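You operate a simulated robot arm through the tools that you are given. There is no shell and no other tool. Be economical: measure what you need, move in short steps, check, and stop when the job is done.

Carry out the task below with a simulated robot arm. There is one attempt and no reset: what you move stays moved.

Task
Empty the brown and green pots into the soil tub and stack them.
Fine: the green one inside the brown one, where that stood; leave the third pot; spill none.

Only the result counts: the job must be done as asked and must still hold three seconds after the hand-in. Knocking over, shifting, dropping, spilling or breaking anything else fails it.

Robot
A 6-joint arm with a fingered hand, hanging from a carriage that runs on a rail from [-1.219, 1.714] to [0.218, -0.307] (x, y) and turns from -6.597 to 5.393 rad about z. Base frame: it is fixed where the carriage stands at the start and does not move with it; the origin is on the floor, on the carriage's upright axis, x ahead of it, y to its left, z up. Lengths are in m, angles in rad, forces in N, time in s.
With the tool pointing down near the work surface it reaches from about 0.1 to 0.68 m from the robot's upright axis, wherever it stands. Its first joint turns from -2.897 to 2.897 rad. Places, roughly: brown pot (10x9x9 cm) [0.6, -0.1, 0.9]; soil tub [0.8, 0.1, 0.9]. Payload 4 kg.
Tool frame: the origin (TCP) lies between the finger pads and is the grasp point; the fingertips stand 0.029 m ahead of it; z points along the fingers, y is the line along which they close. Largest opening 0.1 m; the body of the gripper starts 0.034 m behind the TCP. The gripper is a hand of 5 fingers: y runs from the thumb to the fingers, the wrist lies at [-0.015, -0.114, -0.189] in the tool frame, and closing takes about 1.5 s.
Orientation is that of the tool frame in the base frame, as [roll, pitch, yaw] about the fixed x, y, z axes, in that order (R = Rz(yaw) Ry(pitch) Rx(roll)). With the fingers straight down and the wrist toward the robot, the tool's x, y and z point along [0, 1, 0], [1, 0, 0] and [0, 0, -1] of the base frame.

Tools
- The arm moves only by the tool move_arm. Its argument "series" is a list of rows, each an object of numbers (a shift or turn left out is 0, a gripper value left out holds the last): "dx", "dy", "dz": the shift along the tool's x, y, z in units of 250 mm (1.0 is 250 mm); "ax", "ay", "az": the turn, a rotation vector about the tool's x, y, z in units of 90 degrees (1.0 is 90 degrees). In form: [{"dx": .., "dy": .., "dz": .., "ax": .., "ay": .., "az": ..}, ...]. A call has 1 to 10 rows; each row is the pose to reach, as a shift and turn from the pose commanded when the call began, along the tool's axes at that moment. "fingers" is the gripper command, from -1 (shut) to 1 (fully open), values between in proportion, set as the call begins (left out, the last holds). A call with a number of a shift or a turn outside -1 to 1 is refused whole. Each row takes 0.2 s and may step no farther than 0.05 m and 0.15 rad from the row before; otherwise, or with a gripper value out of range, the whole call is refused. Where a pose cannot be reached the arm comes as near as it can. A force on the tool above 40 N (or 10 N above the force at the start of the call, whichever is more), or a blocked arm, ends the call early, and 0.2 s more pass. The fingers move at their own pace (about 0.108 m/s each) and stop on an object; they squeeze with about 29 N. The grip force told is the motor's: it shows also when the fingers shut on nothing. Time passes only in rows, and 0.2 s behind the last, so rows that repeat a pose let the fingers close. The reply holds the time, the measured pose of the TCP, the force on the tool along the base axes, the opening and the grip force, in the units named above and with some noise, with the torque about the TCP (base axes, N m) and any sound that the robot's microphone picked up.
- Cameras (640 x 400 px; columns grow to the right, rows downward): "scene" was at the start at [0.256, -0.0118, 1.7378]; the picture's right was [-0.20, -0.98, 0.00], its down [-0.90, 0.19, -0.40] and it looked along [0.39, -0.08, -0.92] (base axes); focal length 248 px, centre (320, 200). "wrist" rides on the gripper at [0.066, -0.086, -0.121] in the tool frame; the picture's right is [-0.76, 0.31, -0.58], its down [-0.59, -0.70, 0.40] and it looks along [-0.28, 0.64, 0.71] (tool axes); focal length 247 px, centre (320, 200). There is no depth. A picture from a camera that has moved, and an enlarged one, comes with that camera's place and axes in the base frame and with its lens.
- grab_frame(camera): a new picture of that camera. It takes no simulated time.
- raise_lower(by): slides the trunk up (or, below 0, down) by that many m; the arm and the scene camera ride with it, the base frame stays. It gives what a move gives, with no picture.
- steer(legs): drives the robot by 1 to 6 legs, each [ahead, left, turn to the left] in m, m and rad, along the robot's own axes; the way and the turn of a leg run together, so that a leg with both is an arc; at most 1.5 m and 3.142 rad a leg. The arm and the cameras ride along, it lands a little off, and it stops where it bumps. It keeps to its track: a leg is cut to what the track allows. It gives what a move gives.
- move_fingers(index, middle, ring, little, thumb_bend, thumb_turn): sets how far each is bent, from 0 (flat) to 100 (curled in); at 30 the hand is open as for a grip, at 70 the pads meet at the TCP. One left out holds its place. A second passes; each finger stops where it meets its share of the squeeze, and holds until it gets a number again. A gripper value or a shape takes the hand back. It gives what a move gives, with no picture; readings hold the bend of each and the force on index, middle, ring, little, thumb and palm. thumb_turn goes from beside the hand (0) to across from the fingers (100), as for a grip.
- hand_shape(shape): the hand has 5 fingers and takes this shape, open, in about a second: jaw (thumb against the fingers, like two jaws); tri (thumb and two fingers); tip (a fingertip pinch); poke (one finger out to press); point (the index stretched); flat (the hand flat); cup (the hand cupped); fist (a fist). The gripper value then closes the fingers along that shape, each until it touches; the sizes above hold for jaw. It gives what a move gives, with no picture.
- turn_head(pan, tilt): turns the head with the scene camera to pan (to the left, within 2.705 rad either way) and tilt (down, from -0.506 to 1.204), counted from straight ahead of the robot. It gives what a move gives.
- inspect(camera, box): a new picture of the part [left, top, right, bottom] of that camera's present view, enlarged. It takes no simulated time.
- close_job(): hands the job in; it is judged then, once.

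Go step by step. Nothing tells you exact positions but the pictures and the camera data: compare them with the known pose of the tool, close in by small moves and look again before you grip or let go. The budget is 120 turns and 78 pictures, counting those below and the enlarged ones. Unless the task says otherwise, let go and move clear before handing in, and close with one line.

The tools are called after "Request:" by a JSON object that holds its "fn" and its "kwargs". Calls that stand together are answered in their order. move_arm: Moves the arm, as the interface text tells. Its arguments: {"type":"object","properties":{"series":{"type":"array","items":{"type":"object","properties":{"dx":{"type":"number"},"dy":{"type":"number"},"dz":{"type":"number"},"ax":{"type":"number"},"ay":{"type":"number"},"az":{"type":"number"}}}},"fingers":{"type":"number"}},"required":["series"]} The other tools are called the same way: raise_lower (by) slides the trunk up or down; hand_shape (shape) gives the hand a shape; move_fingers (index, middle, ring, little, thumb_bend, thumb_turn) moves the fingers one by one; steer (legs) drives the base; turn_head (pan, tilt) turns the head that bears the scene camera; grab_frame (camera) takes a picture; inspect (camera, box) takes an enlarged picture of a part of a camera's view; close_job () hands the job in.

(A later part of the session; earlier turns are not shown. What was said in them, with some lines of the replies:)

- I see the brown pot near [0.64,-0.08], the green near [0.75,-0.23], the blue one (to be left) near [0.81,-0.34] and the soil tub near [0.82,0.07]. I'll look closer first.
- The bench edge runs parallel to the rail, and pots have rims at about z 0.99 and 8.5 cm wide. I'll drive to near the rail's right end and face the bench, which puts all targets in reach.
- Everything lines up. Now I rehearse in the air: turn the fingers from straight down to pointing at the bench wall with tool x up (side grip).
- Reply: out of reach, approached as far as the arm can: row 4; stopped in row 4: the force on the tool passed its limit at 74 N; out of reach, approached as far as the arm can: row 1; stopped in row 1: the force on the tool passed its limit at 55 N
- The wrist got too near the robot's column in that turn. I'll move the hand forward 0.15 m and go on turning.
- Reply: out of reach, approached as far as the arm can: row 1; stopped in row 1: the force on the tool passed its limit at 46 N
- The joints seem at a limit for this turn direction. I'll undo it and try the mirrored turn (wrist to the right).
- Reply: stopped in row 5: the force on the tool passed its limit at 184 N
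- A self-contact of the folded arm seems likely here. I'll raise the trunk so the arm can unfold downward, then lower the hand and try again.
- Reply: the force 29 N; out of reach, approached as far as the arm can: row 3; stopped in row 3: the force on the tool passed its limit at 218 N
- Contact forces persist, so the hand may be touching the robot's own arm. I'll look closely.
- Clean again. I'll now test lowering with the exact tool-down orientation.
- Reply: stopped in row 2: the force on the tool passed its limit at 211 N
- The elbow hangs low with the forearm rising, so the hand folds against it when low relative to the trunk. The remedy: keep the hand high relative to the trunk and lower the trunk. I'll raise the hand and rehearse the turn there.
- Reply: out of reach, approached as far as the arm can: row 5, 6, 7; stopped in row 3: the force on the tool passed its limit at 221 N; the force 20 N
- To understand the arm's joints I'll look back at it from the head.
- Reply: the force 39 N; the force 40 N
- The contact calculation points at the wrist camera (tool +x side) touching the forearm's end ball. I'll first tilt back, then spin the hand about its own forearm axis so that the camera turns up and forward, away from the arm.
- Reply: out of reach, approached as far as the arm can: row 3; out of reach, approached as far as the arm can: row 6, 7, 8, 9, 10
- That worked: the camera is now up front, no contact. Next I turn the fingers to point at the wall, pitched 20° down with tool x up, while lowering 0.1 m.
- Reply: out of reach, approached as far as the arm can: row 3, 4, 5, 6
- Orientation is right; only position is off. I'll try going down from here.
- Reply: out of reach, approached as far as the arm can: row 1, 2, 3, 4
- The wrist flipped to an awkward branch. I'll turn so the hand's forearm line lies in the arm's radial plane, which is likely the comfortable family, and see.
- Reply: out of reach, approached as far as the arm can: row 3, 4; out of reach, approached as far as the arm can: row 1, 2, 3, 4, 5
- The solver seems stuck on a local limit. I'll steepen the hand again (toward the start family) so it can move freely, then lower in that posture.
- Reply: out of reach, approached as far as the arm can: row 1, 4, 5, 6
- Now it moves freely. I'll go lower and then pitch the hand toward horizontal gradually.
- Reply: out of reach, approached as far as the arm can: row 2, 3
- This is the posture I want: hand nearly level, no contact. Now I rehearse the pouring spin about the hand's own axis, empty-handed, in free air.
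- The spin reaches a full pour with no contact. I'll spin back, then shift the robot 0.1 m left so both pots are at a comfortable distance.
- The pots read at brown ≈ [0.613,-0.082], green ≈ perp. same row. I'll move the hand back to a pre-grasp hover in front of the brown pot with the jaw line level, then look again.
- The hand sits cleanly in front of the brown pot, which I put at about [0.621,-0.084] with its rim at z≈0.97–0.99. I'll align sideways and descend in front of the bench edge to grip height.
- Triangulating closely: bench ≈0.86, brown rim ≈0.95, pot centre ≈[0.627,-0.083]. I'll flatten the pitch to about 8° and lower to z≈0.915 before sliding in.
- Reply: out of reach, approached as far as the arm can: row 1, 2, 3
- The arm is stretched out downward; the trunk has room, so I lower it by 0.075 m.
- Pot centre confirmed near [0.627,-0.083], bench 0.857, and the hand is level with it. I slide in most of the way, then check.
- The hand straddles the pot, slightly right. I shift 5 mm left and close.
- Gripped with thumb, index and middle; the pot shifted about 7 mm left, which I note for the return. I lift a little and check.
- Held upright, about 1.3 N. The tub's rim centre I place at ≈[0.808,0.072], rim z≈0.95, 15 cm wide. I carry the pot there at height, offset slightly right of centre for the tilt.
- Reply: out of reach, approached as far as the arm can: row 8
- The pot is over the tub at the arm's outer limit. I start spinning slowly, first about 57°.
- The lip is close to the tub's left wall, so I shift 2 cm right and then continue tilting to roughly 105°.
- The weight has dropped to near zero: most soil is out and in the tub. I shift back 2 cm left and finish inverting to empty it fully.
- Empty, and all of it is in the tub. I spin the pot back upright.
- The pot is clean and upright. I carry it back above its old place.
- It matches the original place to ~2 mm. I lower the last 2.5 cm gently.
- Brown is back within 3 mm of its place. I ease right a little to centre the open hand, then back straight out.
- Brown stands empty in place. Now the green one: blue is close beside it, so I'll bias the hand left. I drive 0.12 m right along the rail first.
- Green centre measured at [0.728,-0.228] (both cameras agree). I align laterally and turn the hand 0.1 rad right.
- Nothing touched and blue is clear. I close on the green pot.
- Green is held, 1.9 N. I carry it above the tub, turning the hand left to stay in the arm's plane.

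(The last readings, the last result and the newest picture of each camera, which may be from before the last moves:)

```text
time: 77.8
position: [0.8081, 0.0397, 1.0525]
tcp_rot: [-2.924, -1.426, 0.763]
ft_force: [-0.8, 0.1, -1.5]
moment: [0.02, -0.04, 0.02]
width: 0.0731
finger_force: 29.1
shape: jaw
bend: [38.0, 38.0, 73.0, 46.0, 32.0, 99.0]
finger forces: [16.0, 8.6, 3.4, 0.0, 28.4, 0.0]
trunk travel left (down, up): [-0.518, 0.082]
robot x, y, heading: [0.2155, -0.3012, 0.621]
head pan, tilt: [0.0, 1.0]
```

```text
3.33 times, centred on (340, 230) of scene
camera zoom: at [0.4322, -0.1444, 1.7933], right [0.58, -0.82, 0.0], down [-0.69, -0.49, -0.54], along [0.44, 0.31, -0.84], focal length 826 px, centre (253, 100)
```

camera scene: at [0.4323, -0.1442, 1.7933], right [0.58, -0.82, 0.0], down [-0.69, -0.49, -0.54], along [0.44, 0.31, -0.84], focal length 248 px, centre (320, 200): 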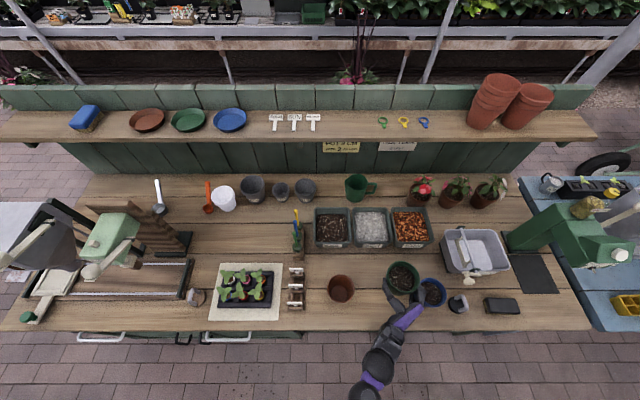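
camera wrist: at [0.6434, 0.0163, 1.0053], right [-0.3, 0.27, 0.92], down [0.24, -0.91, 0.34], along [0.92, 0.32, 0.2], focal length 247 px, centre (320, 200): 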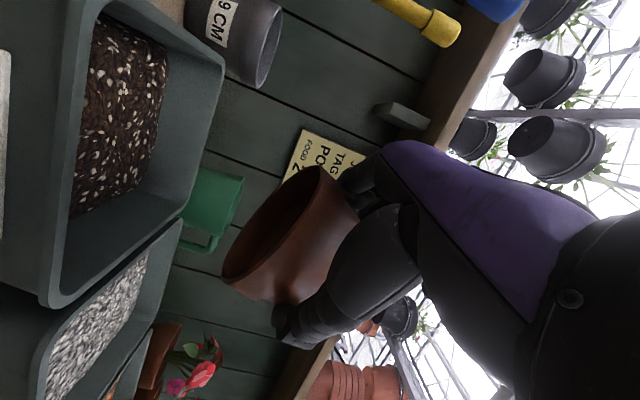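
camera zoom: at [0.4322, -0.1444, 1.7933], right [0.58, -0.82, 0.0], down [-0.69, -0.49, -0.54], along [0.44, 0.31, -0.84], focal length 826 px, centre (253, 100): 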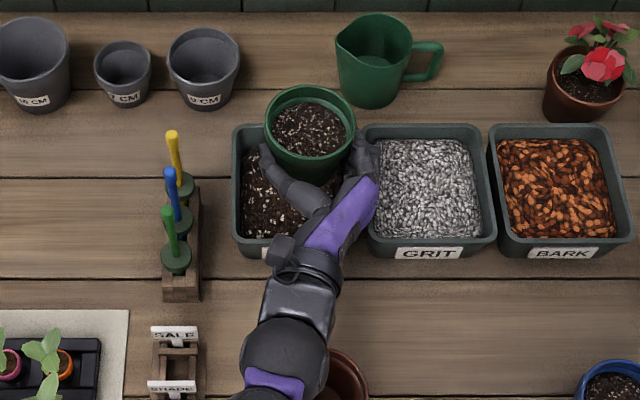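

Positioned well over the tub. I pour as before, in two stages.

Request:
{"fn": "move_arm", "kwargs": {"series": [{"ay": -0.033, "az": -0.0545}, {"ay": -0.066, "az": -0.109}, {"ay": -0.099, "az": -0.1635}, {"ay": -0.132, "az": -0.218}, {"ay": -0.165, "az": -0.2725}, {"ay": -0.198, "az": -0.327}, {"ay": -0.231, "az": -0.3815}, {"ay": -0.264, "az": -0.436}, {"ay": -0.297, "az": -0.4905}]}}

Request:
{"fn": "inspect", "kwargs": {"camera": "scene", "box": [280, 170, 400, 290]}}

```text
time: 79.8
position: [0.8095, 0.0378, 1.053]
tcp_rot: [2.281, -0.616, 1.91]
ft_force: [-0.4, 0.0, -1.7]
moment: [-0.02, 0.02, 0.0]
width: 0.0728
finger_force: 29.1
shape: jaw
bend: [38.0, 38.0, 73.0, 46.0, 32.0, 99.0]
finger forces: [16.0, 8.6, 3.4, 0.0, 28.8, 0.0]
trunk travel left (down, up): [-0.518, 0.082]
robot x, y, heading: [0.2169, -0.3003, 0.622]
head pan, tilt: [0.0, 1.0]
```

```text
3.33 times, centred on (340, 230) of scene
camera zoom: at [0.4323, -0.1442, 1.7933], right [0.58, -0.82, 0.0], down [-0.69, -0.49, -0.54], along [0.44, 0.31, -0.84], focal length 826 px, centre (253, 100)
```

zoom: 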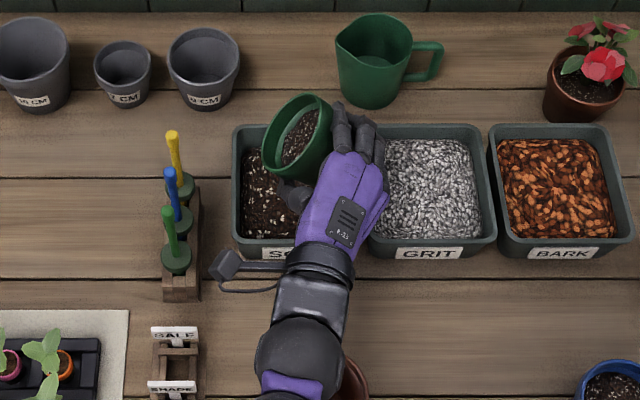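

Request:
{"fn": "move_arm", "kwargs": {"series": [{"ay": -0.033, "az": -0.0545}, {"ay": -0.066, "az": -0.109}, {"ay": -0.099, "az": -0.1635}, {"ay": -0.132, "az": -0.218}, {"ay": -0.165, "az": -0.2725}, {"ay": -0.198, "az": -0.327}, {"ay": -0.231, "az": -0.3815}, {"ay": -0.264, "az": -0.436}, {"ay": -0.297, "az": -0.4905}, {"ay": -0.297, "az": -0.4905}]}}

Request:
{"fn": "move_arm", "kwargs": {"series": [{"dx": 0.03, "dz": -0.015, "ay": -0.036, "az": -0.06}, {"dx": 0.06, "dz": -0.03, "ay": -0.072, "az": -0.12}, {"dx": 0.06, "dz": -0.03, "ay": -0.108, "az": -0.18}, {"dx": 0.06, "dz": -0.03, "ay": -0.144, "az": -0.24}, {"dx": 0.06, "dz": -0.03, "ay": -0.18, "az": -0.3}, {"dx": 0.06, "dz": -0.03, "ay": -0.216, "az": -0.36}, {"dx": 0.06, "dz": -0.03, "ay": -0.252, "az": -0.42}, {"dx": 0.06, "dz": -0.03, "ay": -0.288, "az": -0.48}, {"dx": 0.06, "dz": -0.03, "ay": -0.324, "az": -0.54}, {"dx": 0.06, "dz": -0.03, "ay": -0.324, "az": -0.54}]}}

Request:
{"fn": "inspect", "kwargs": {"camera": "scene", "box": [280, 170, 400, 290]}}

Request:
{"fn": "grab_frame", "kwargs": {"camera": "wrist"}}

```text
time: 82.0
position: [0.8084, 0.0384, 1.0532]
tcp_rot: [2.257, 0.276, 2.042]
ft_force: [-0.9, -1.0, -0.5]
moment: [0.02, 0.03, 0.0]
width: 0.0728
finger_force: 29.3
shape: jaw
bend: [38.0, 38.0, 74.0, 46.0, 32.0, 98.0]
finger forces: [16.1, 8.5, 3.4, 0.0, 28.3, 0.1]
trunk travel left (down, up): [-0.518, 0.082]
robot x, y, heading: [0.2139, -0.304, 0.616]
head pan, tilt: [0.0, 1.0]
```

```text
time: 84.2
position: [0.7964, 0.0503, 1.0541]
tcp_rot: [2.558, 1.24, 2.429]
ft_force: [0.4, -0.5, -0.2]
moment: [0.0, 0.02, 0.0]
width: 0.0727
finger_force: 28.8
shape: jaw
bend: [38.0, 38.0, 74.0, 46.0, 32.0, 98.0]
finger forces: [16.2, 8.5, 3.3, 0.0, 28.4, 0.0]
trunk travel left (down, up): [-0.518, 0.082]
robot x, y, heading: [0.2143, -0.3005, 0.614]
head pan, tilt: [0.0, 1.0]
```

```text
3.33 times, centred on (340, 230) of scene
camera zoom: at [0.4323, -0.1442, 1.7933], right [0.58, -0.82, 0.0], down [-0.69, -0.49, -0.54], along [0.44, 0.31, -0.84], focal length 826 px, centre (253, 100)
```

zoom: 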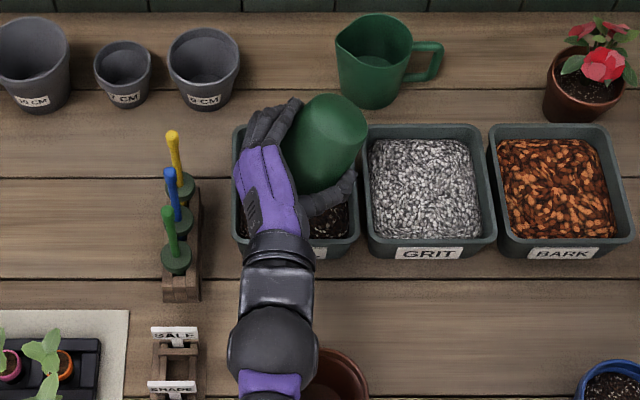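

```text
19 pictures are left
camera wrist: at [0.6502, -0.0066, 1.0099], right [-0.32, 0.19, 0.93], down [0.42, -0.85, 0.32], along [0.85, 0.49, 0.19], focal length 247 px, centre (320, 200)
```

wrist: 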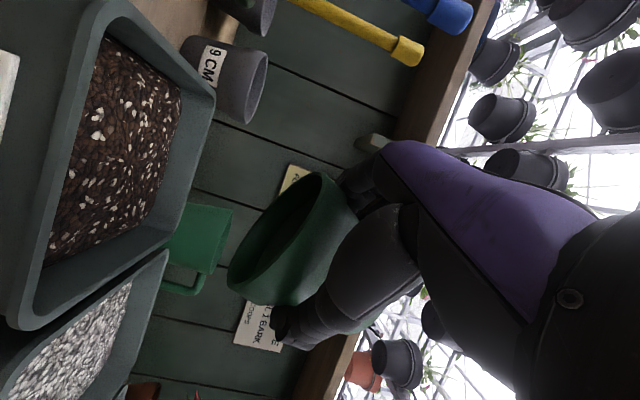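

Emptied cleanly. I spin the green pot back upright.

Request:
{"fn": "move_arm", "kwargs": {"series": [{"ay": 0.0458, "az": 0.0761}, {"ay": 0.0916, "az": 0.1522}, {"ay": 0.1374, "az": 0.2283}, {"ay": 0.1832, "az": 0.3044}, {"ay": 0.229, "az": 0.3805}, {"ay": 0.2748, "az": 0.4566}, {"ay": 0.3206, "az": 0.5327}, {"ay": 0.3664, "az": 0.6088}, {"ay": 0.4122, "az": 0.6849}, {"ay": 0.458, "az": 0.761}]}}

Request:
{"fn": "move_arm", "kwargs": {"series": [{"ay": 0.0458, "az": 0.0761}, {"ay": 0.0916, "az": 0.1522}, {"ay": 0.1374, "az": 0.2283}, {"ay": 0.1832, "az": 0.3044}, {"ay": 0.229, "az": 0.3805}, {"ay": 0.2748, "az": 0.4566}, {"ay": 0.3206, "az": 0.5327}, {"ay": 0.3664, "az": 0.6088}, {"ay": 0.4122, "az": 0.6849}, {"ay": 0.458, "az": 0.761}]}}

```text
time: 86.4
position: [0.7952, 0.0503, 1.0533]
tcp_rot: [2.252, -0.132, 1.987]
ft_force: [0.9, 0.3, -0.3]
moment: [-0.03, 0.0, -0.01]
width: 0.0728
finger_force: 29.1
shape: jaw
bend: [38.0, 38.0, 74.0, 46.0, 32.0, 98.0]
finger forces: [16.0, 8.5, 3.4, 0.0, 28.3, 0.1]
trunk travel left (down, up): [-0.518, 0.082]
robot x, y, heading: [0.2103, -0.3014, 0.62]
head pan, tilt: [0.0, 1.0]
```

```text
time: 88.6
position: [0.7964, 0.0494, 1.0538]
tcp_rot: [-2.907, -1.425, 0.743]
ft_force: [-0.8, 0.0, 0.5]
moment: [0.0, 0.0, -0.01]
width: 0.0729
finger_force: 28.5
shape: jaw
bend: [38.0, 38.0, 74.0, 46.0, 32.0, 98.0]
finger forces: [16.1, 8.6, 3.4, 0.0, 28.3, 0.0]
trunk travel left (down, up): [-0.518, 0.082]
robot x, y, heading: [0.2136, -0.2982, 0.617]
head pan, tilt: [0.0, 1.0]
```

Upright again. I carry the green pot above the empty brown one.

Request:
{"fn": "move_arm", "kwargs": {"series": [{"dx": -0.029, "dy": -0.041, "dz": -0.145, "az": -0.01}, {"dx": -0.058, "dy": -0.082, "dz": -0.29, "az": -0.02}, {"dx": -0.087, "dy": -0.1225, "dz": -0.436, "az": -0.03}, {"dx": -0.116, "dy": -0.163, "dz": -0.581, "az": -0.03}, {"dx": -0.145, "dy": -0.204, "dz": -0.727, "az": -0.03}, {"dx": -0.174, "dy": -0.245, "dz": -0.872, "az": -0.03}]}}

Request:
{"fn": "inspect", "kwargs": {"camera": "scene", "box": [290, 240, 380, 340]}}

```text
time: 90.0
position: [0.6201, -0.1003, 1.0431]
tcp_rot: [3.038, -1.428, 1.084]
ft_force: [0.6, 0.4, -0.6]
moment: [-0.02, 0.0, 0.0]
width: 0.0728
finger_force: 28.7
shape: jaw
bend: [38.0, 38.0, 74.0, 46.0, 32.0, 98.0]
finger forces: [16.0, 8.7, 3.4, 0.1, 28.2, 0.0]
trunk travel left (down, up): [-0.518, 0.082]
robot x, y, heading: [0.213, -0.2987, 0.616]
head pan, tilt: [0.0, 1.0]
```

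```text
4.00 times, centred on (335, 290) of scene
camera zoom: at [0.4324, -0.1441, 1.7934], right [0.58, -0.82, 0.0], down [-0.69, -0.49, -0.54], along [0.44, 0.31, -0.84], focal length 991 px, centre (260, -160)
```

zoom: 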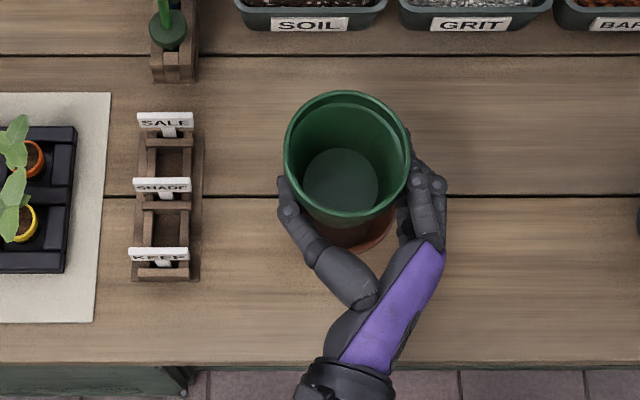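

Green is centred on brown to about 5 mm. I stretch the ring and little fingers out of the way so they won't meet the brown rim; thumb, index and middle keep hold.

Request:
{"fn": "move_fingers", "kwargs": {"ring": 0, "little": 0}}

Request:
{"fn": "inspect", "kwargs": {"camera": "scene", "box": [290, 240, 380, 340]}}

Request:
{"fn": "grab_frame", "kwargs": {"camera": "wrist"}}

```text
time: 91.0
position: [0.6207, -0.1014, 1.0434]
tcp_rot: [3.035, -1.426, 1.087]
ft_force: [-0.2, -0.5, -0.9]
moment: [-0.02, 0.0, 0.02]
width: 0.0761
finger_force: 27.5
shape: fingers
bend: [38.0, 38.0, 0.0, 0.0, 32.0, 99.0]
finger forces: [17.7, 10.1, 0.0, 0.0, 28.1, 0.0]
trunk travel left (down, up): [-0.518, 0.082]
robot x, y, heading: [0.2124, -0.2988, 0.617]
head pan, tilt: [0.0, 1.0]
```

```text
4.00 times, centred on (335, 290) of scene
camera zoom: at [0.4323, -0.1442, 1.7933], right [0.58, -0.82, 0.0], down [-0.69, -0.49, -0.54], along [0.44, 0.31, -0.84], focal length 991 px, centre (260, -160)
```

zoom: 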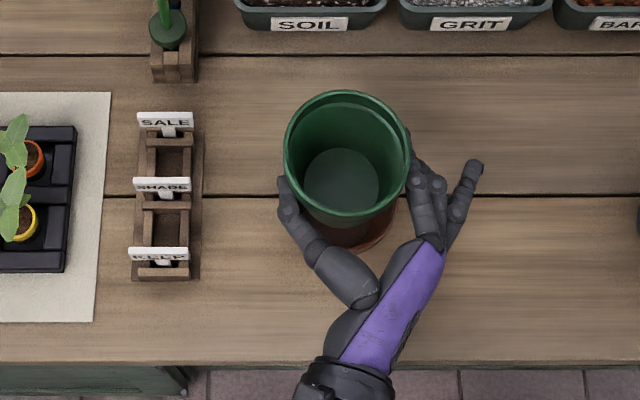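

```text
16 pictures are left
camera wrist: at [0.4862, -0.1444, 1.1251], right [-0.11, -0.74, -0.66], down [-0.41, 0.64, -0.65], along [0.91, 0.19, -0.37], focal length 247 px, centre (320, 200)
```

wrist: 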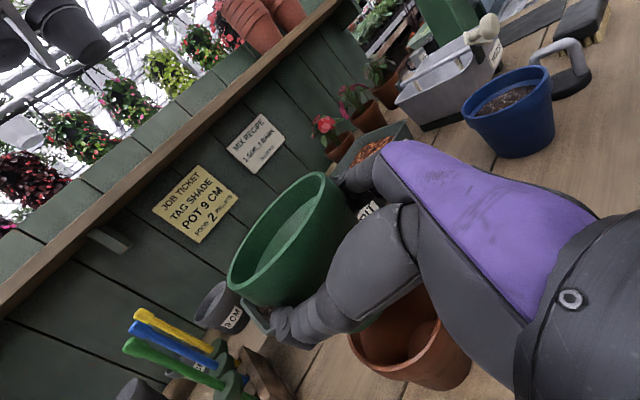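

The two fingers are splayed clear. I shift 5 mm right and lower until the green base reaches the brown rim.

Request:
{"fn": "move_arm", "kwargs": {"series": [{"dy": 0.019, "dz": -0.007}, {"dx": -0.06, "dy": 0.018, "dz": 0.002}, {"dx": -0.12, "dy": 0.017, "dz": 0.01}, {"dx": -0.17, "dy": 0.016, "dz": 0.018}]}}

Request:
{"fn": "inspect", "kwargs": {"camera": "scene", "box": [305, 250, 365, 325]}}

Request:
{"fn": "inspect", "kwargs": {"camera": "wrist", "box": [200, 150, 500, 400]}}

```text
time: 92.0
position: [0.6247, -0.1052, 1.0014]
tcp_rot: [3.026, -1.427, 1.096]
ft_force: [-0.4, -0.1, 0.0]
moment: [-0.06, 0.0, 0.01]
width: 0.0761
finger_force: 28.2
shape: fingers
bend: [38.0, 38.0, 0.0, 0.0, 32.0, 99.0]
finger forces: [17.7, 10.1, 0.0, 0.0, 28.1, 0.1]
trunk travel left (down, up): [-0.518, 0.082]
robot x, y, heading: [0.2134, -0.2994, 0.616]
head pan, tilt: [0.0, 1.0]
```

```text
5.33 times, centred on (335, 288) of scene
camera zoom: at [0.4323, -0.1442, 1.7933], right [0.58, -0.82, 0.0], down [-0.69, -0.49, -0.54], along [0.44, 0.31, -0.84], focal length 1321 px, centre (240, -267)
```

zoom: 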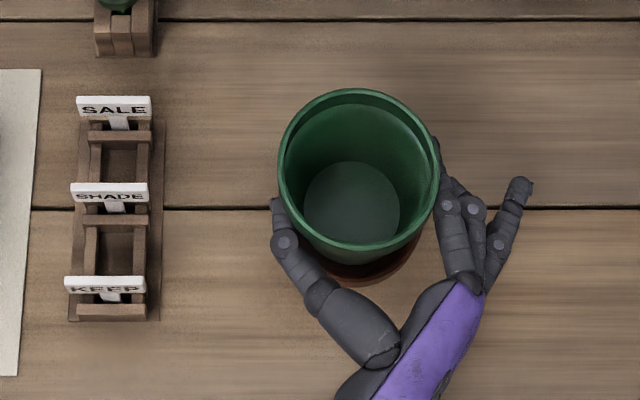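

```text
1.60 times, centred on (350, 275) of wrist
camera zoom: at [0.4894, -0.1479, 1.0837], right [-0.11, -0.74, -0.66], down [-0.4, 0.64, -0.65], along [0.91, 0.19, -0.37], focal length 395 px, centre (272, 80)
```

zoom: 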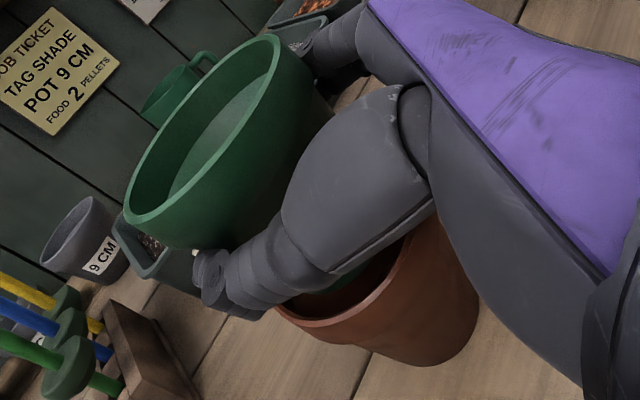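

Well centred (within ~3 mm). I lower slowly into the brown pot.

Request:
{"fn": "move_arm", "kwargs": {"series": [{"dx": -0.03, "dz": 0.004}, {"dx": -0.06, "dz": 0.009}, {"dx": -0.09, "dz": 0.013}, {"dx": -0.115, "dz": 0.017}]}}

Request:
{"fn": "inspect", "kwargs": {"camera": "scene", "box": [305, 250, 365, 325]}}

Request:
{"fn": "inspect", "kwargs": {"camera": "wrist", "box": [200, 150, 500, 400]}}

```text
time: 93.0
position: [0.6265, -0.1032, 0.9715]
tcp_rot: [3.049, -1.426, 1.075]
ft_force: [-0.3, 0.2, 0.6]
moment: [0.01, -0.03, 0.01]
width: 0.0762
finger_force: 28.0
shape: fingers
bend: [38.0, 38.0, 0.0, 0.0, 32.0, 99.0]
finger forces: [17.7, 10.2, 0.0, 0.0, 28.1, 0.0]
trunk travel left (down, up): [-0.518, 0.082]
robot x, y, heading: [0.2149, -0.298, 0.617]
head pan, tilt: [0.0, 1.0]
```

```text
5.33 times, centred on (335, 288) of scene
camera zoom: at [0.4323, -0.1443, 1.7933], right [0.58, -0.82, 0.0], down [-0.69, -0.49, -0.54], along [0.44, 0.31, -0.84], focal length 1321 px, centre (240, -267)
```

zoom: 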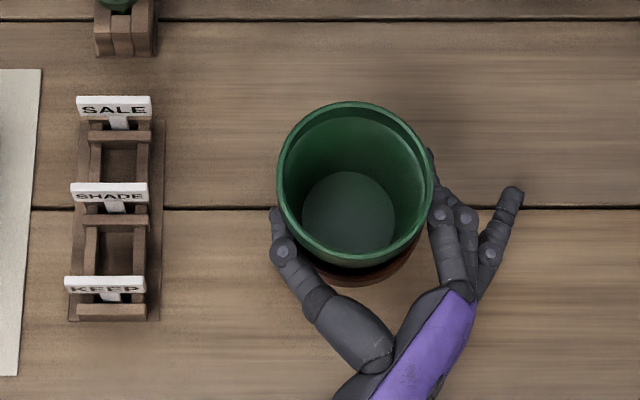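

```text
1.60 times, centred on (350, 275) of wrist
camera zoom: at [0.4904, -0.1474, 1.0545], right [-0.11, -0.74, -0.66], down [-0.41, 0.64, -0.65], along [0.91, 0.19, -0.37], focal length 395 px, centre (272, 80)
```

zoom: 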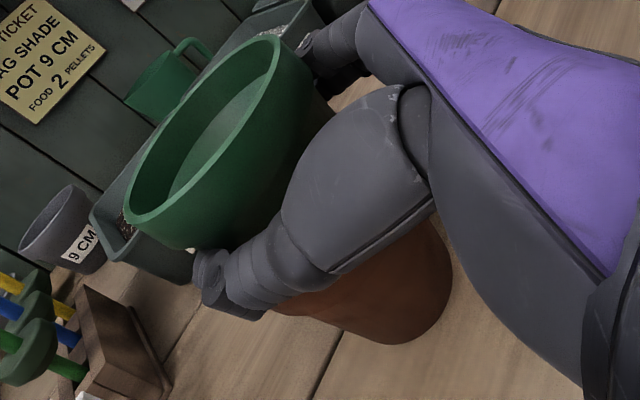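

Request:
{"fn": "move_arm", "kwargs": {"series": [{"dx": -0.01, "dz": 0.001}, {"dx": -0.02, "dz": 0.003}, {"dx": -0.032, "dz": 0.005}]}}

```text
time: 93.8
position: [0.625, -0.1039, 0.9661]
tcp_rot: [3.024, -1.429, 1.1]
ft_force: [0.2, -0.7, 1.9]
moment: [-0.02, -0.1, 0.02]
width: 0.0761
finger_force: 28.5
shape: fingers
bend: [38.0, 37.0, 0.0, 0.0, 32.0, 99.0]
finger forces: [17.5, 12.1, 0.0, 0.0, 28.0, 0.0]
trunk travel left (down, up): [-0.518, 0.082]
robot x, y, heading: [0.2167, -0.3016, 0.616]
head pan, tilt: [0.0, 1.0]
```

Light contact (1.9 N) shows a finger near the brown rim. I open the fingers and thumb here so the green pot slides down the rest.

Request:
{"fn": "move_fingers", "kwargs": {"index": 15, "middle": 15, "thumb_bend": 15}}

Request:
{"fn": "inspect", "kwargs": {"camera": "scene", "box": [305, 250, 365, 325]}}

Request:
{"fn": "inspect", "kwargs": {"camera": "wrist", "box": [200, 150, 500, 400]}}

```text
time: 94.8
position: [0.6238, -0.1049, 0.9637]
tcp_rot: [3.05, -1.427, 1.073]
ft_force: [-0.1, -0.1, -1.2]
moment: [0.01, -0.03, 0.0]
width: 0.1238
finger_force: 0.1
shape: fingers
bend: [15.0, 15.0, 0.0, 0.0, 15.0, 100.0]
finger forces: [0.0, 0.1, 0.1, 0.1, 0.0, 0.0]
trunk travel left (down, up): [-0.518, 0.082]
robot x, y, heading: [0.2133, -0.3016, 0.613]
head pan, tilt: [0.0, 1.0]
```

```text
5.33 times, centred on (335, 288) of scene
camera zoom: at [0.4323, -0.1442, 1.7933], right [0.58, -0.82, 0.0], down [-0.69, -0.49, -0.54], along [0.44, 0.31, -0.84], focal length 1321 px, centre (240, -267)
```

zoom: 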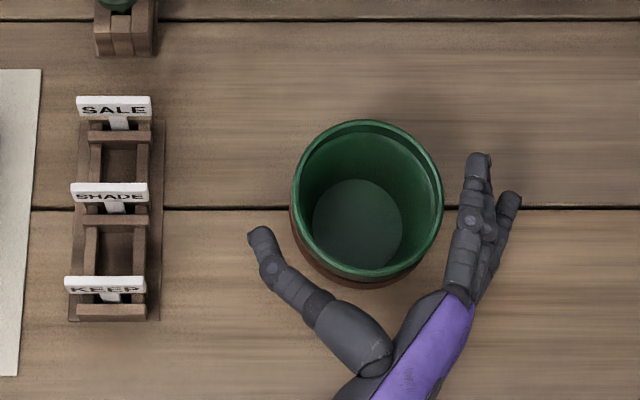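

```text
1.60 times, centred on (350, 275) of wrist
camera zoom: at [0.4899, -0.1475, 1.046], right [-0.11, -0.74, -0.66], down [-0.41, 0.64, -0.65], along [0.91, 0.19, -0.37], focal length 395 px, centre (272, 80)
```

zoom: 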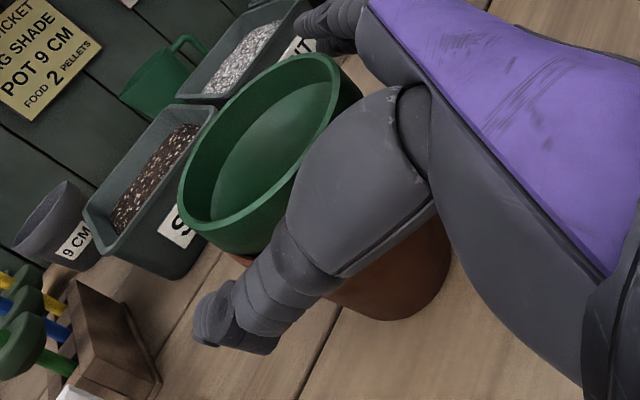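

Green dropped into brown. I back the open hand straight out and measure the stack.

Request:
{"fn": "move_arm", "kwargs": {"series": [{"dx": 0.01, "dz": -0.06}, {"dx": 0.01, "dz": -0.2}, {"dx": 0.01, "dz": -0.36}, {"dx": 0.03, "dz": -0.5}, {"dx": 0.1, "dz": -0.56}]}}

Request:
{"fn": "inspect", "kwargs": {"camera": "scene", "box": [340, 240, 440, 350]}}

```text
time: 96.0
position: [0.5483, -0.2133, 1.0069]
tcp_rot: [3.035, -1.428, 1.09]
ft_force: [0.2, 1.1, -0.2]
moment: [0.03, 0.01, -0.02]
width: 0.1239
finger_force: 0.1
shape: fingers
bend: [15.0, 15.0, 0.0, 0.0, 15.0, 100.0]
finger forces: [0.0, 0.0, 0.0, 0.0, 0.1, 0.1]
trunk travel left (down, up): [-0.518, 0.082]
robot x, y, heading: [0.2156, -0.3012, 0.614]
head pan, tilt: [0.0, 1.0]
```

```text
3.64 times, centred on (390, 295) of scene
camera zoom: at [0.4323, -0.1442, 1.7933], right [0.58, -0.82, 0.0], down [-0.69, -0.49, -0.54], along [0.44, 0.31, -0.84], focal length 900 px, centre (66, -146)
```

zoom: 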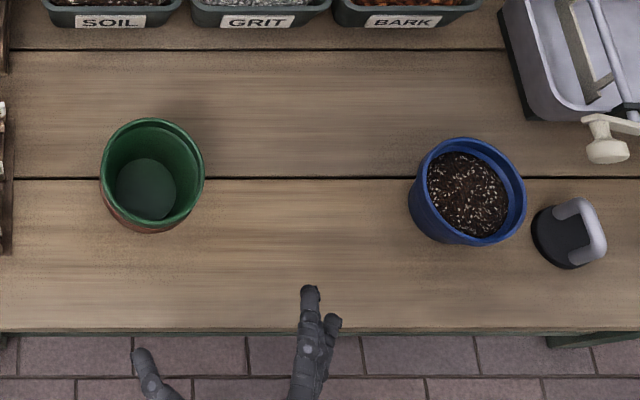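

The stack is sound and blue untouched, but brown slid about 1.1 cm right during release. I'll use the proven open-approach-and-close to draw it back left: first stage in front with the jaw open.

Request:
{"fn": "move_arm", "kwargs": {"series": [{"dx": -0.125, "dy": -0.036, "dz": 0.016, "ax": -0.038}, {"dx": -0.25, "dy": -0.072, "dz": 0.033, "ax": -0.077}, {"dx": -0.375, "dy": -0.108, "dz": 0.049, "ax": -0.115}, {"dx": -0.375, "dy": -0.108, "dz": 0.049, "ax": -0.115}], "fingers": 1}}

```text
time: 97.0
position: [0.5341, -0.208, 0.9437]
tcp_rot: [3.015, -1.421, 0.996]
ft_force: [-0.1, 0.5, 0.5]
moment: [0.0, -0.01, 0.01]
width: 0.1001
finger_force: 0.0
shape: jaw
bend: [30.0, 30.0, 30.0, 30.0, 30.0, 98.0]
finger forces: [0.0, 0.0, 0.0, 0.0, 0.0, 0.0]
out of reach, approached as far as the arm can: row 3, 4
trunk travel left (down, up): [-0.518, 0.082]
robot x, y, heading: [0.2136, -0.3001, 0.618]
head pan, tilt: [0.0, 1.0]
```

Request:
{"fn": "raise_lower", "kwargs": {"by": -0.031}}

Request:
{"fn": "inspect", "kwargs": {"camera": "scene", "box": [305, 250, 375, 340]}}

```text
time: 97.7
position: [0.5332, -0.2084, 0.9115]
tcp_rot: [3.015, -1.419, 0.994]
ft_force: [0.6, -0.2, 0.5]
moment: [0.02, -0.02, 0.02]
width: 0.0998
finger_force: 0.0
shape: jaw
bend: [30.0, 30.0, 30.0, 30.0, 30.0, 98.0]
finger forces: [0.1, 0.0, 0.1, 0.0, 0.1, 0.0]
trunk travel left (down, up): [-0.487, 0.113]
robot x, y, heading: [0.2155, -0.3016, 0.615]
head pan, tilt: [0.0, 1.0]
```

```text
4.44 times, centred on (340, 295) of scene
camera zoom: at [0.4323, -0.1442, 1.7623], right [0.58, -0.82, 0.0], down [-0.69, -0.49, -0.54], along [0.44, 0.31, -0.84], focal length 1101 px, centre (231, -222)
```

zoom: 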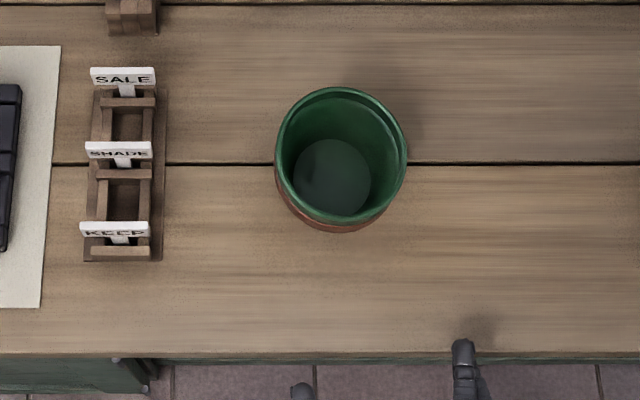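

Request:
{"fn": "move_arm", "kwargs": {"series": [{"dy": 0.034, "dx": 0.008, "dz": 0.06}, {"dy": 0.034, "dx": 0.028, "dz": 0.19}, {"dy": 0.034, "dx": 0.05, "dz": 0.33}]}}

Request:
{"fn": "inspect", "kwargs": {"camera": "scene", "box": [305, 250, 375, 340]}}

```text
time: 98.5
position: [0.5932, -0.1505, 0.9132]
tcp_rot: [3.004, -1.42, 1.005]
ft_force: [0.1, 0.2, -0.4]
moment: [0.01, -0.01, 0.02]
width: 0.0995
finger_force: 0.1
shape: jaw
bend: [30.0, 30.0, 30.0, 30.0, 30.0, 98.0]
finger forces: [0.0, 0.0, 0.1, 0.0, 0.0, 0.0]
trunk travel left (down, up): [-0.487, 0.113]
robot x, y, heading: [0.2118, -0.3023, 0.616]
head pan, tilt: [0.0, 1.0]
```

```text
4.44 times, centred on (340, 295) of scene
camera zoom: at [0.4322, -0.1443, 1.7624], right [0.58, -0.82, 0.0], down [-0.69, -0.49, -0.54], along [0.44, 0.31, -0.84], focal length 1101 px, centre (231, -222)
```

zoom: 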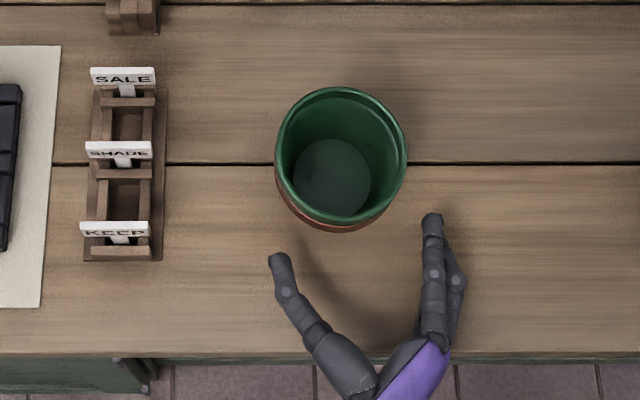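

Request:
{"fn": "move_arm", "kwargs": {"series": [{"dy": -0.004, "dx": 0.011, "dz": 0.074}, {"dy": -0.008, "dx": 0.022, "dz": 0.148}, {"dy": -0.008, "dx": 0.033, "dz": 0.22}]}}

Request:
{"fn": "inspect", "kwargs": {"camera": "scene", "box": [305, 250, 375, 340]}}

```text
time: 99.3
position: [0.6282, -0.1063, 0.9133]
tcp_rot: [3.002, -1.421, 1.006]
ft_force: [-0.3, -0.3, -0.4]
moment: [-0.02, -0.02, 0.01]
width: 0.1001
finger_force: 0.0
shape: jaw
bend: [30.0, 30.0, 30.0, 30.0, 30.0, 98.0]
finger forces: [0.0, 0.0, 0.0, 0.0, 0.1, 0.1]
trunk travel left (down, up): [-0.487, 0.113]
robot x, y, heading: [0.2145, -0.2982, 0.613]
head pan, tilt: [0.0, 1.0]
```

```text
4.44 times, centred on (340, 295) of scene
camera zoom: at [0.4323, -0.1443, 1.7623], right [0.58, -0.82, 0.0], down [-0.69, -0.49, -0.54], along [0.44, 0.31, -0.84], focal length 1101 px, centre (231, -222)
```

zoom: 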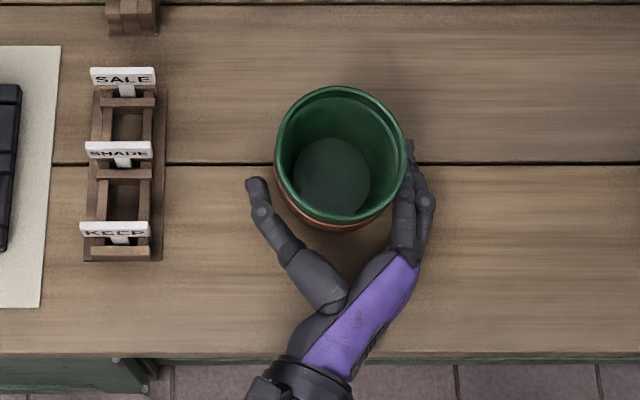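

Nothing disturbed. I close (the fingers draw the stack left onto the thumb) and then open again.

Request:
{"fn": "move_arm", "kwargs": {"series": [{}, {}, {}, {}, {}, {}, {}, {}], "fingers": -1}}

Request:
{"fn": "inspect", "kwargs": {"camera": "scene", "box": [305, 250, 375, 340]}}

```text
time: 101.1
position: [0.6275, -0.1068, 0.9129]
tcp_rot: [3.008, -1.42, 1.003]
ft_force: [1.2, 1.0, -0.2]
moment: [0.01, -0.03, -0.03]
width: 0.0754
finger_force: 28.9
shape: jaw
bend: [38.0, 37.0, 73.0, 45.0, 32.0, 99.0]
finger forces: [15.5, 7.5, 3.1, 0.0, 25.8, 0.0]
trunk travel left (down, up): [-0.487, 0.113]
robot x, y, heading: [0.2146, -0.3003, 0.618]
head pan, tilt: [0.0, 1.0]
```

```text
4.44 times, centred on (340, 295) of scene
camera zoom: at [0.4323, -0.1442, 1.7623], right [0.58, -0.82, 0.0], down [-0.69, -0.49, -0.54], along [0.44, 0.31, -0.84], focal length 1101 px, centre (231, -222)
```

zoom: 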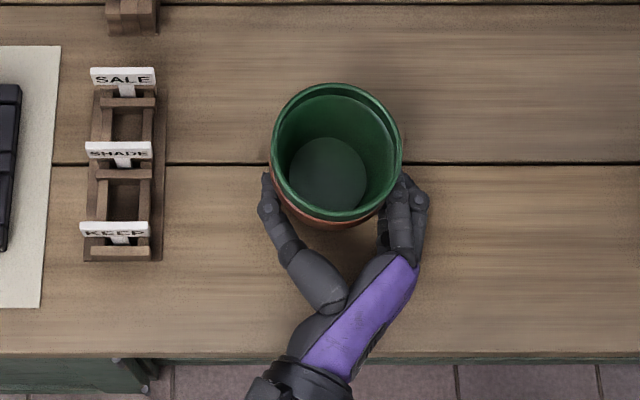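

It moved about 4 mm. While gripped I slide it 6 mm more left and 2–3 mm back, then open.

Request:
{"fn": "move_arm", "kwargs": {"series": [{"dx": 0.006}, {"dx": 0.006, "dy": -0.013, "dz": -0.003}, {"dx": 0.006, "dy": -0.026, "dz": -0.006}, {"dx": 0.0, "dy": -0.026, "dz": -0.006}, {"dx": 0.0, "dy": -0.026, "dz": -0.006}]}}

Request:
{"fn": "move_arm", "kwargs": {"series": [{}, {}, {}, {}, {}], "fingers": 1}}

Request:
{"fn": "inspect", "kwargs": {"camera": "scene", "box": [305, 250, 375, 340]}}

```text
time: 102.3
position: [0.6221, -0.103, 0.9141]
tcp_rot: [3.013, -1.422, 0.997]
ft_force: [-0.6, -0.8, 0.3]
moment: [-0.02, 0.02, -0.02]
width: 0.0749
finger_force: 29.2
shape: jaw
bend: [38.0, 37.0, 73.0, 45.0, 32.0, 99.0]
finger forces: [15.4, 7.6, 3.0, 0.1, 25.9, 0.0]
trunk travel left (down, up): [-0.487, 0.113]
robot x, y, heading: [0.209, -0.3031, 0.618]
head pan, tilt: [0.0, 1.0]
```

```text
time: 103.5
position: [0.6222, -0.103, 0.9127]
tcp_rot: [3.02, -1.42, 0.99]
ft_force: [0.9, 0.0, 0.2]
moment: [0.0, 0.0, 0.0]
width: 0.0997
finger_force: 0.0
shape: jaw
bend: [30.0, 30.0, 30.0, 30.0, 30.0, 98.0]
finger forces: [0.1, 0.0, 0.0, 0.1, 0.0, 0.0]
trunk travel left (down, up): [-0.487, 0.113]
robot x, y, heading: [0.2134, -0.2993, 0.618]
head pan, tilt: [0.0, 1.0]
```

```text
4.44 times, centred on (340, 295) of scene
camera zoom: at [0.4323, -0.1442, 1.7623], right [0.58, -0.82, 0.0], down [-0.69, -0.49, -0.54], along [0.44, 0.31, -0.84], focal length 1101 px, centre (231, -222)
```

zoom: 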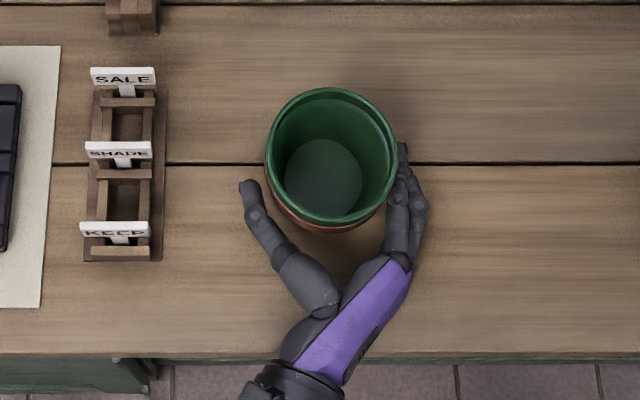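

The stack is within about 4 mm of brown's original spot. I withdraw the hand.

Request:
{"fn": "move_arm", "kwargs": {"series": [{"dy": 0.018}, {"dy": 0.018, "dx": -0.01, "dz": -0.12}, {"dy": 0.018, "dx": -0.02, "dz": -0.27}, {"dy": 0.018, "dx": -0.02, "dz": -0.42}, {"dy": 0.018, "dx": 0.06, "dz": -0.52}, {"dy": 0.018, "dx": 0.2, "dz": -0.56}]}}

Request:
{"fn": "grab_frame", "kwargs": {"camera": "scene"}}

Request:
{"fn": "inspect", "kwargs": {"camera": "scene", "box": [280, 180, 460, 320]}}

```text
time: 104.9
position: [0.5392, -0.2066, 0.9854]
tcp_rot: [3.016, -1.419, 0.993]
ft_force: [0.0, -0.9, 0.0]
moment: [0.04, 0.01, -0.05]
width: 0.0999
finger_force: 0.0
shape: jaw
bend: [30.0, 30.0, 30.0, 30.0, 30.0, 98.0]
finger forces: [0.1, 0.0, 0.0, 0.0, 0.0, 0.0]
trunk travel left (down, up): [-0.487, 0.113]
robot x, y, heading: [0.2159, -0.3015, 0.614]
head pan, tilt: [0.0, 1.0]
```

```text
3 pictures are left
camera scene: at [0.4323, -0.1442, 1.7623], right [0.58, -0.82, 0.0], down [-0.69, -0.49, -0.54], along [0.44, 0.31, -0.84], focal length 248 px, centre (320, 200)
```

scene: 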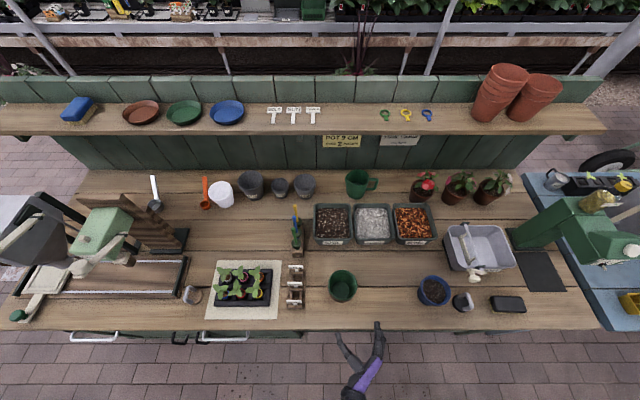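

```text
2.86 times, centred on (370, 250) of scene
camera zoom: at [0.4323, -0.1442, 1.7623], right [0.58, -0.82, 0.0], down [-0.69, -0.49, -0.54], along [0.44, 0.31, -0.84], focal length 708 px, centre (177, 57)
```

zoom: 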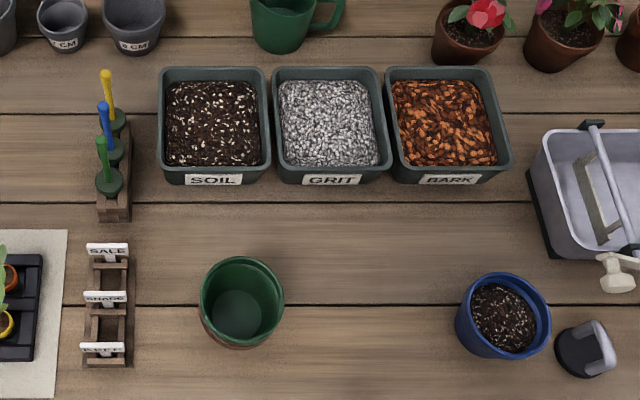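

The soil is all in the tub, the bench is clean, green sits inside brown at brown's place, and blue and the rest look untouched. The hand is clear, so I hand in.

Request:
{"fn": "close_job", "kwargs": {}}

```text
The job is handed in.
```

The job is handed in: I emptied the brown and green pots into the soil tub and put the green pot inside the brown one. The stack stands within about 4 mm of where the brown pot was. In the last picture no soil was spilled, and the blue pot and everything else looked undisturbed.
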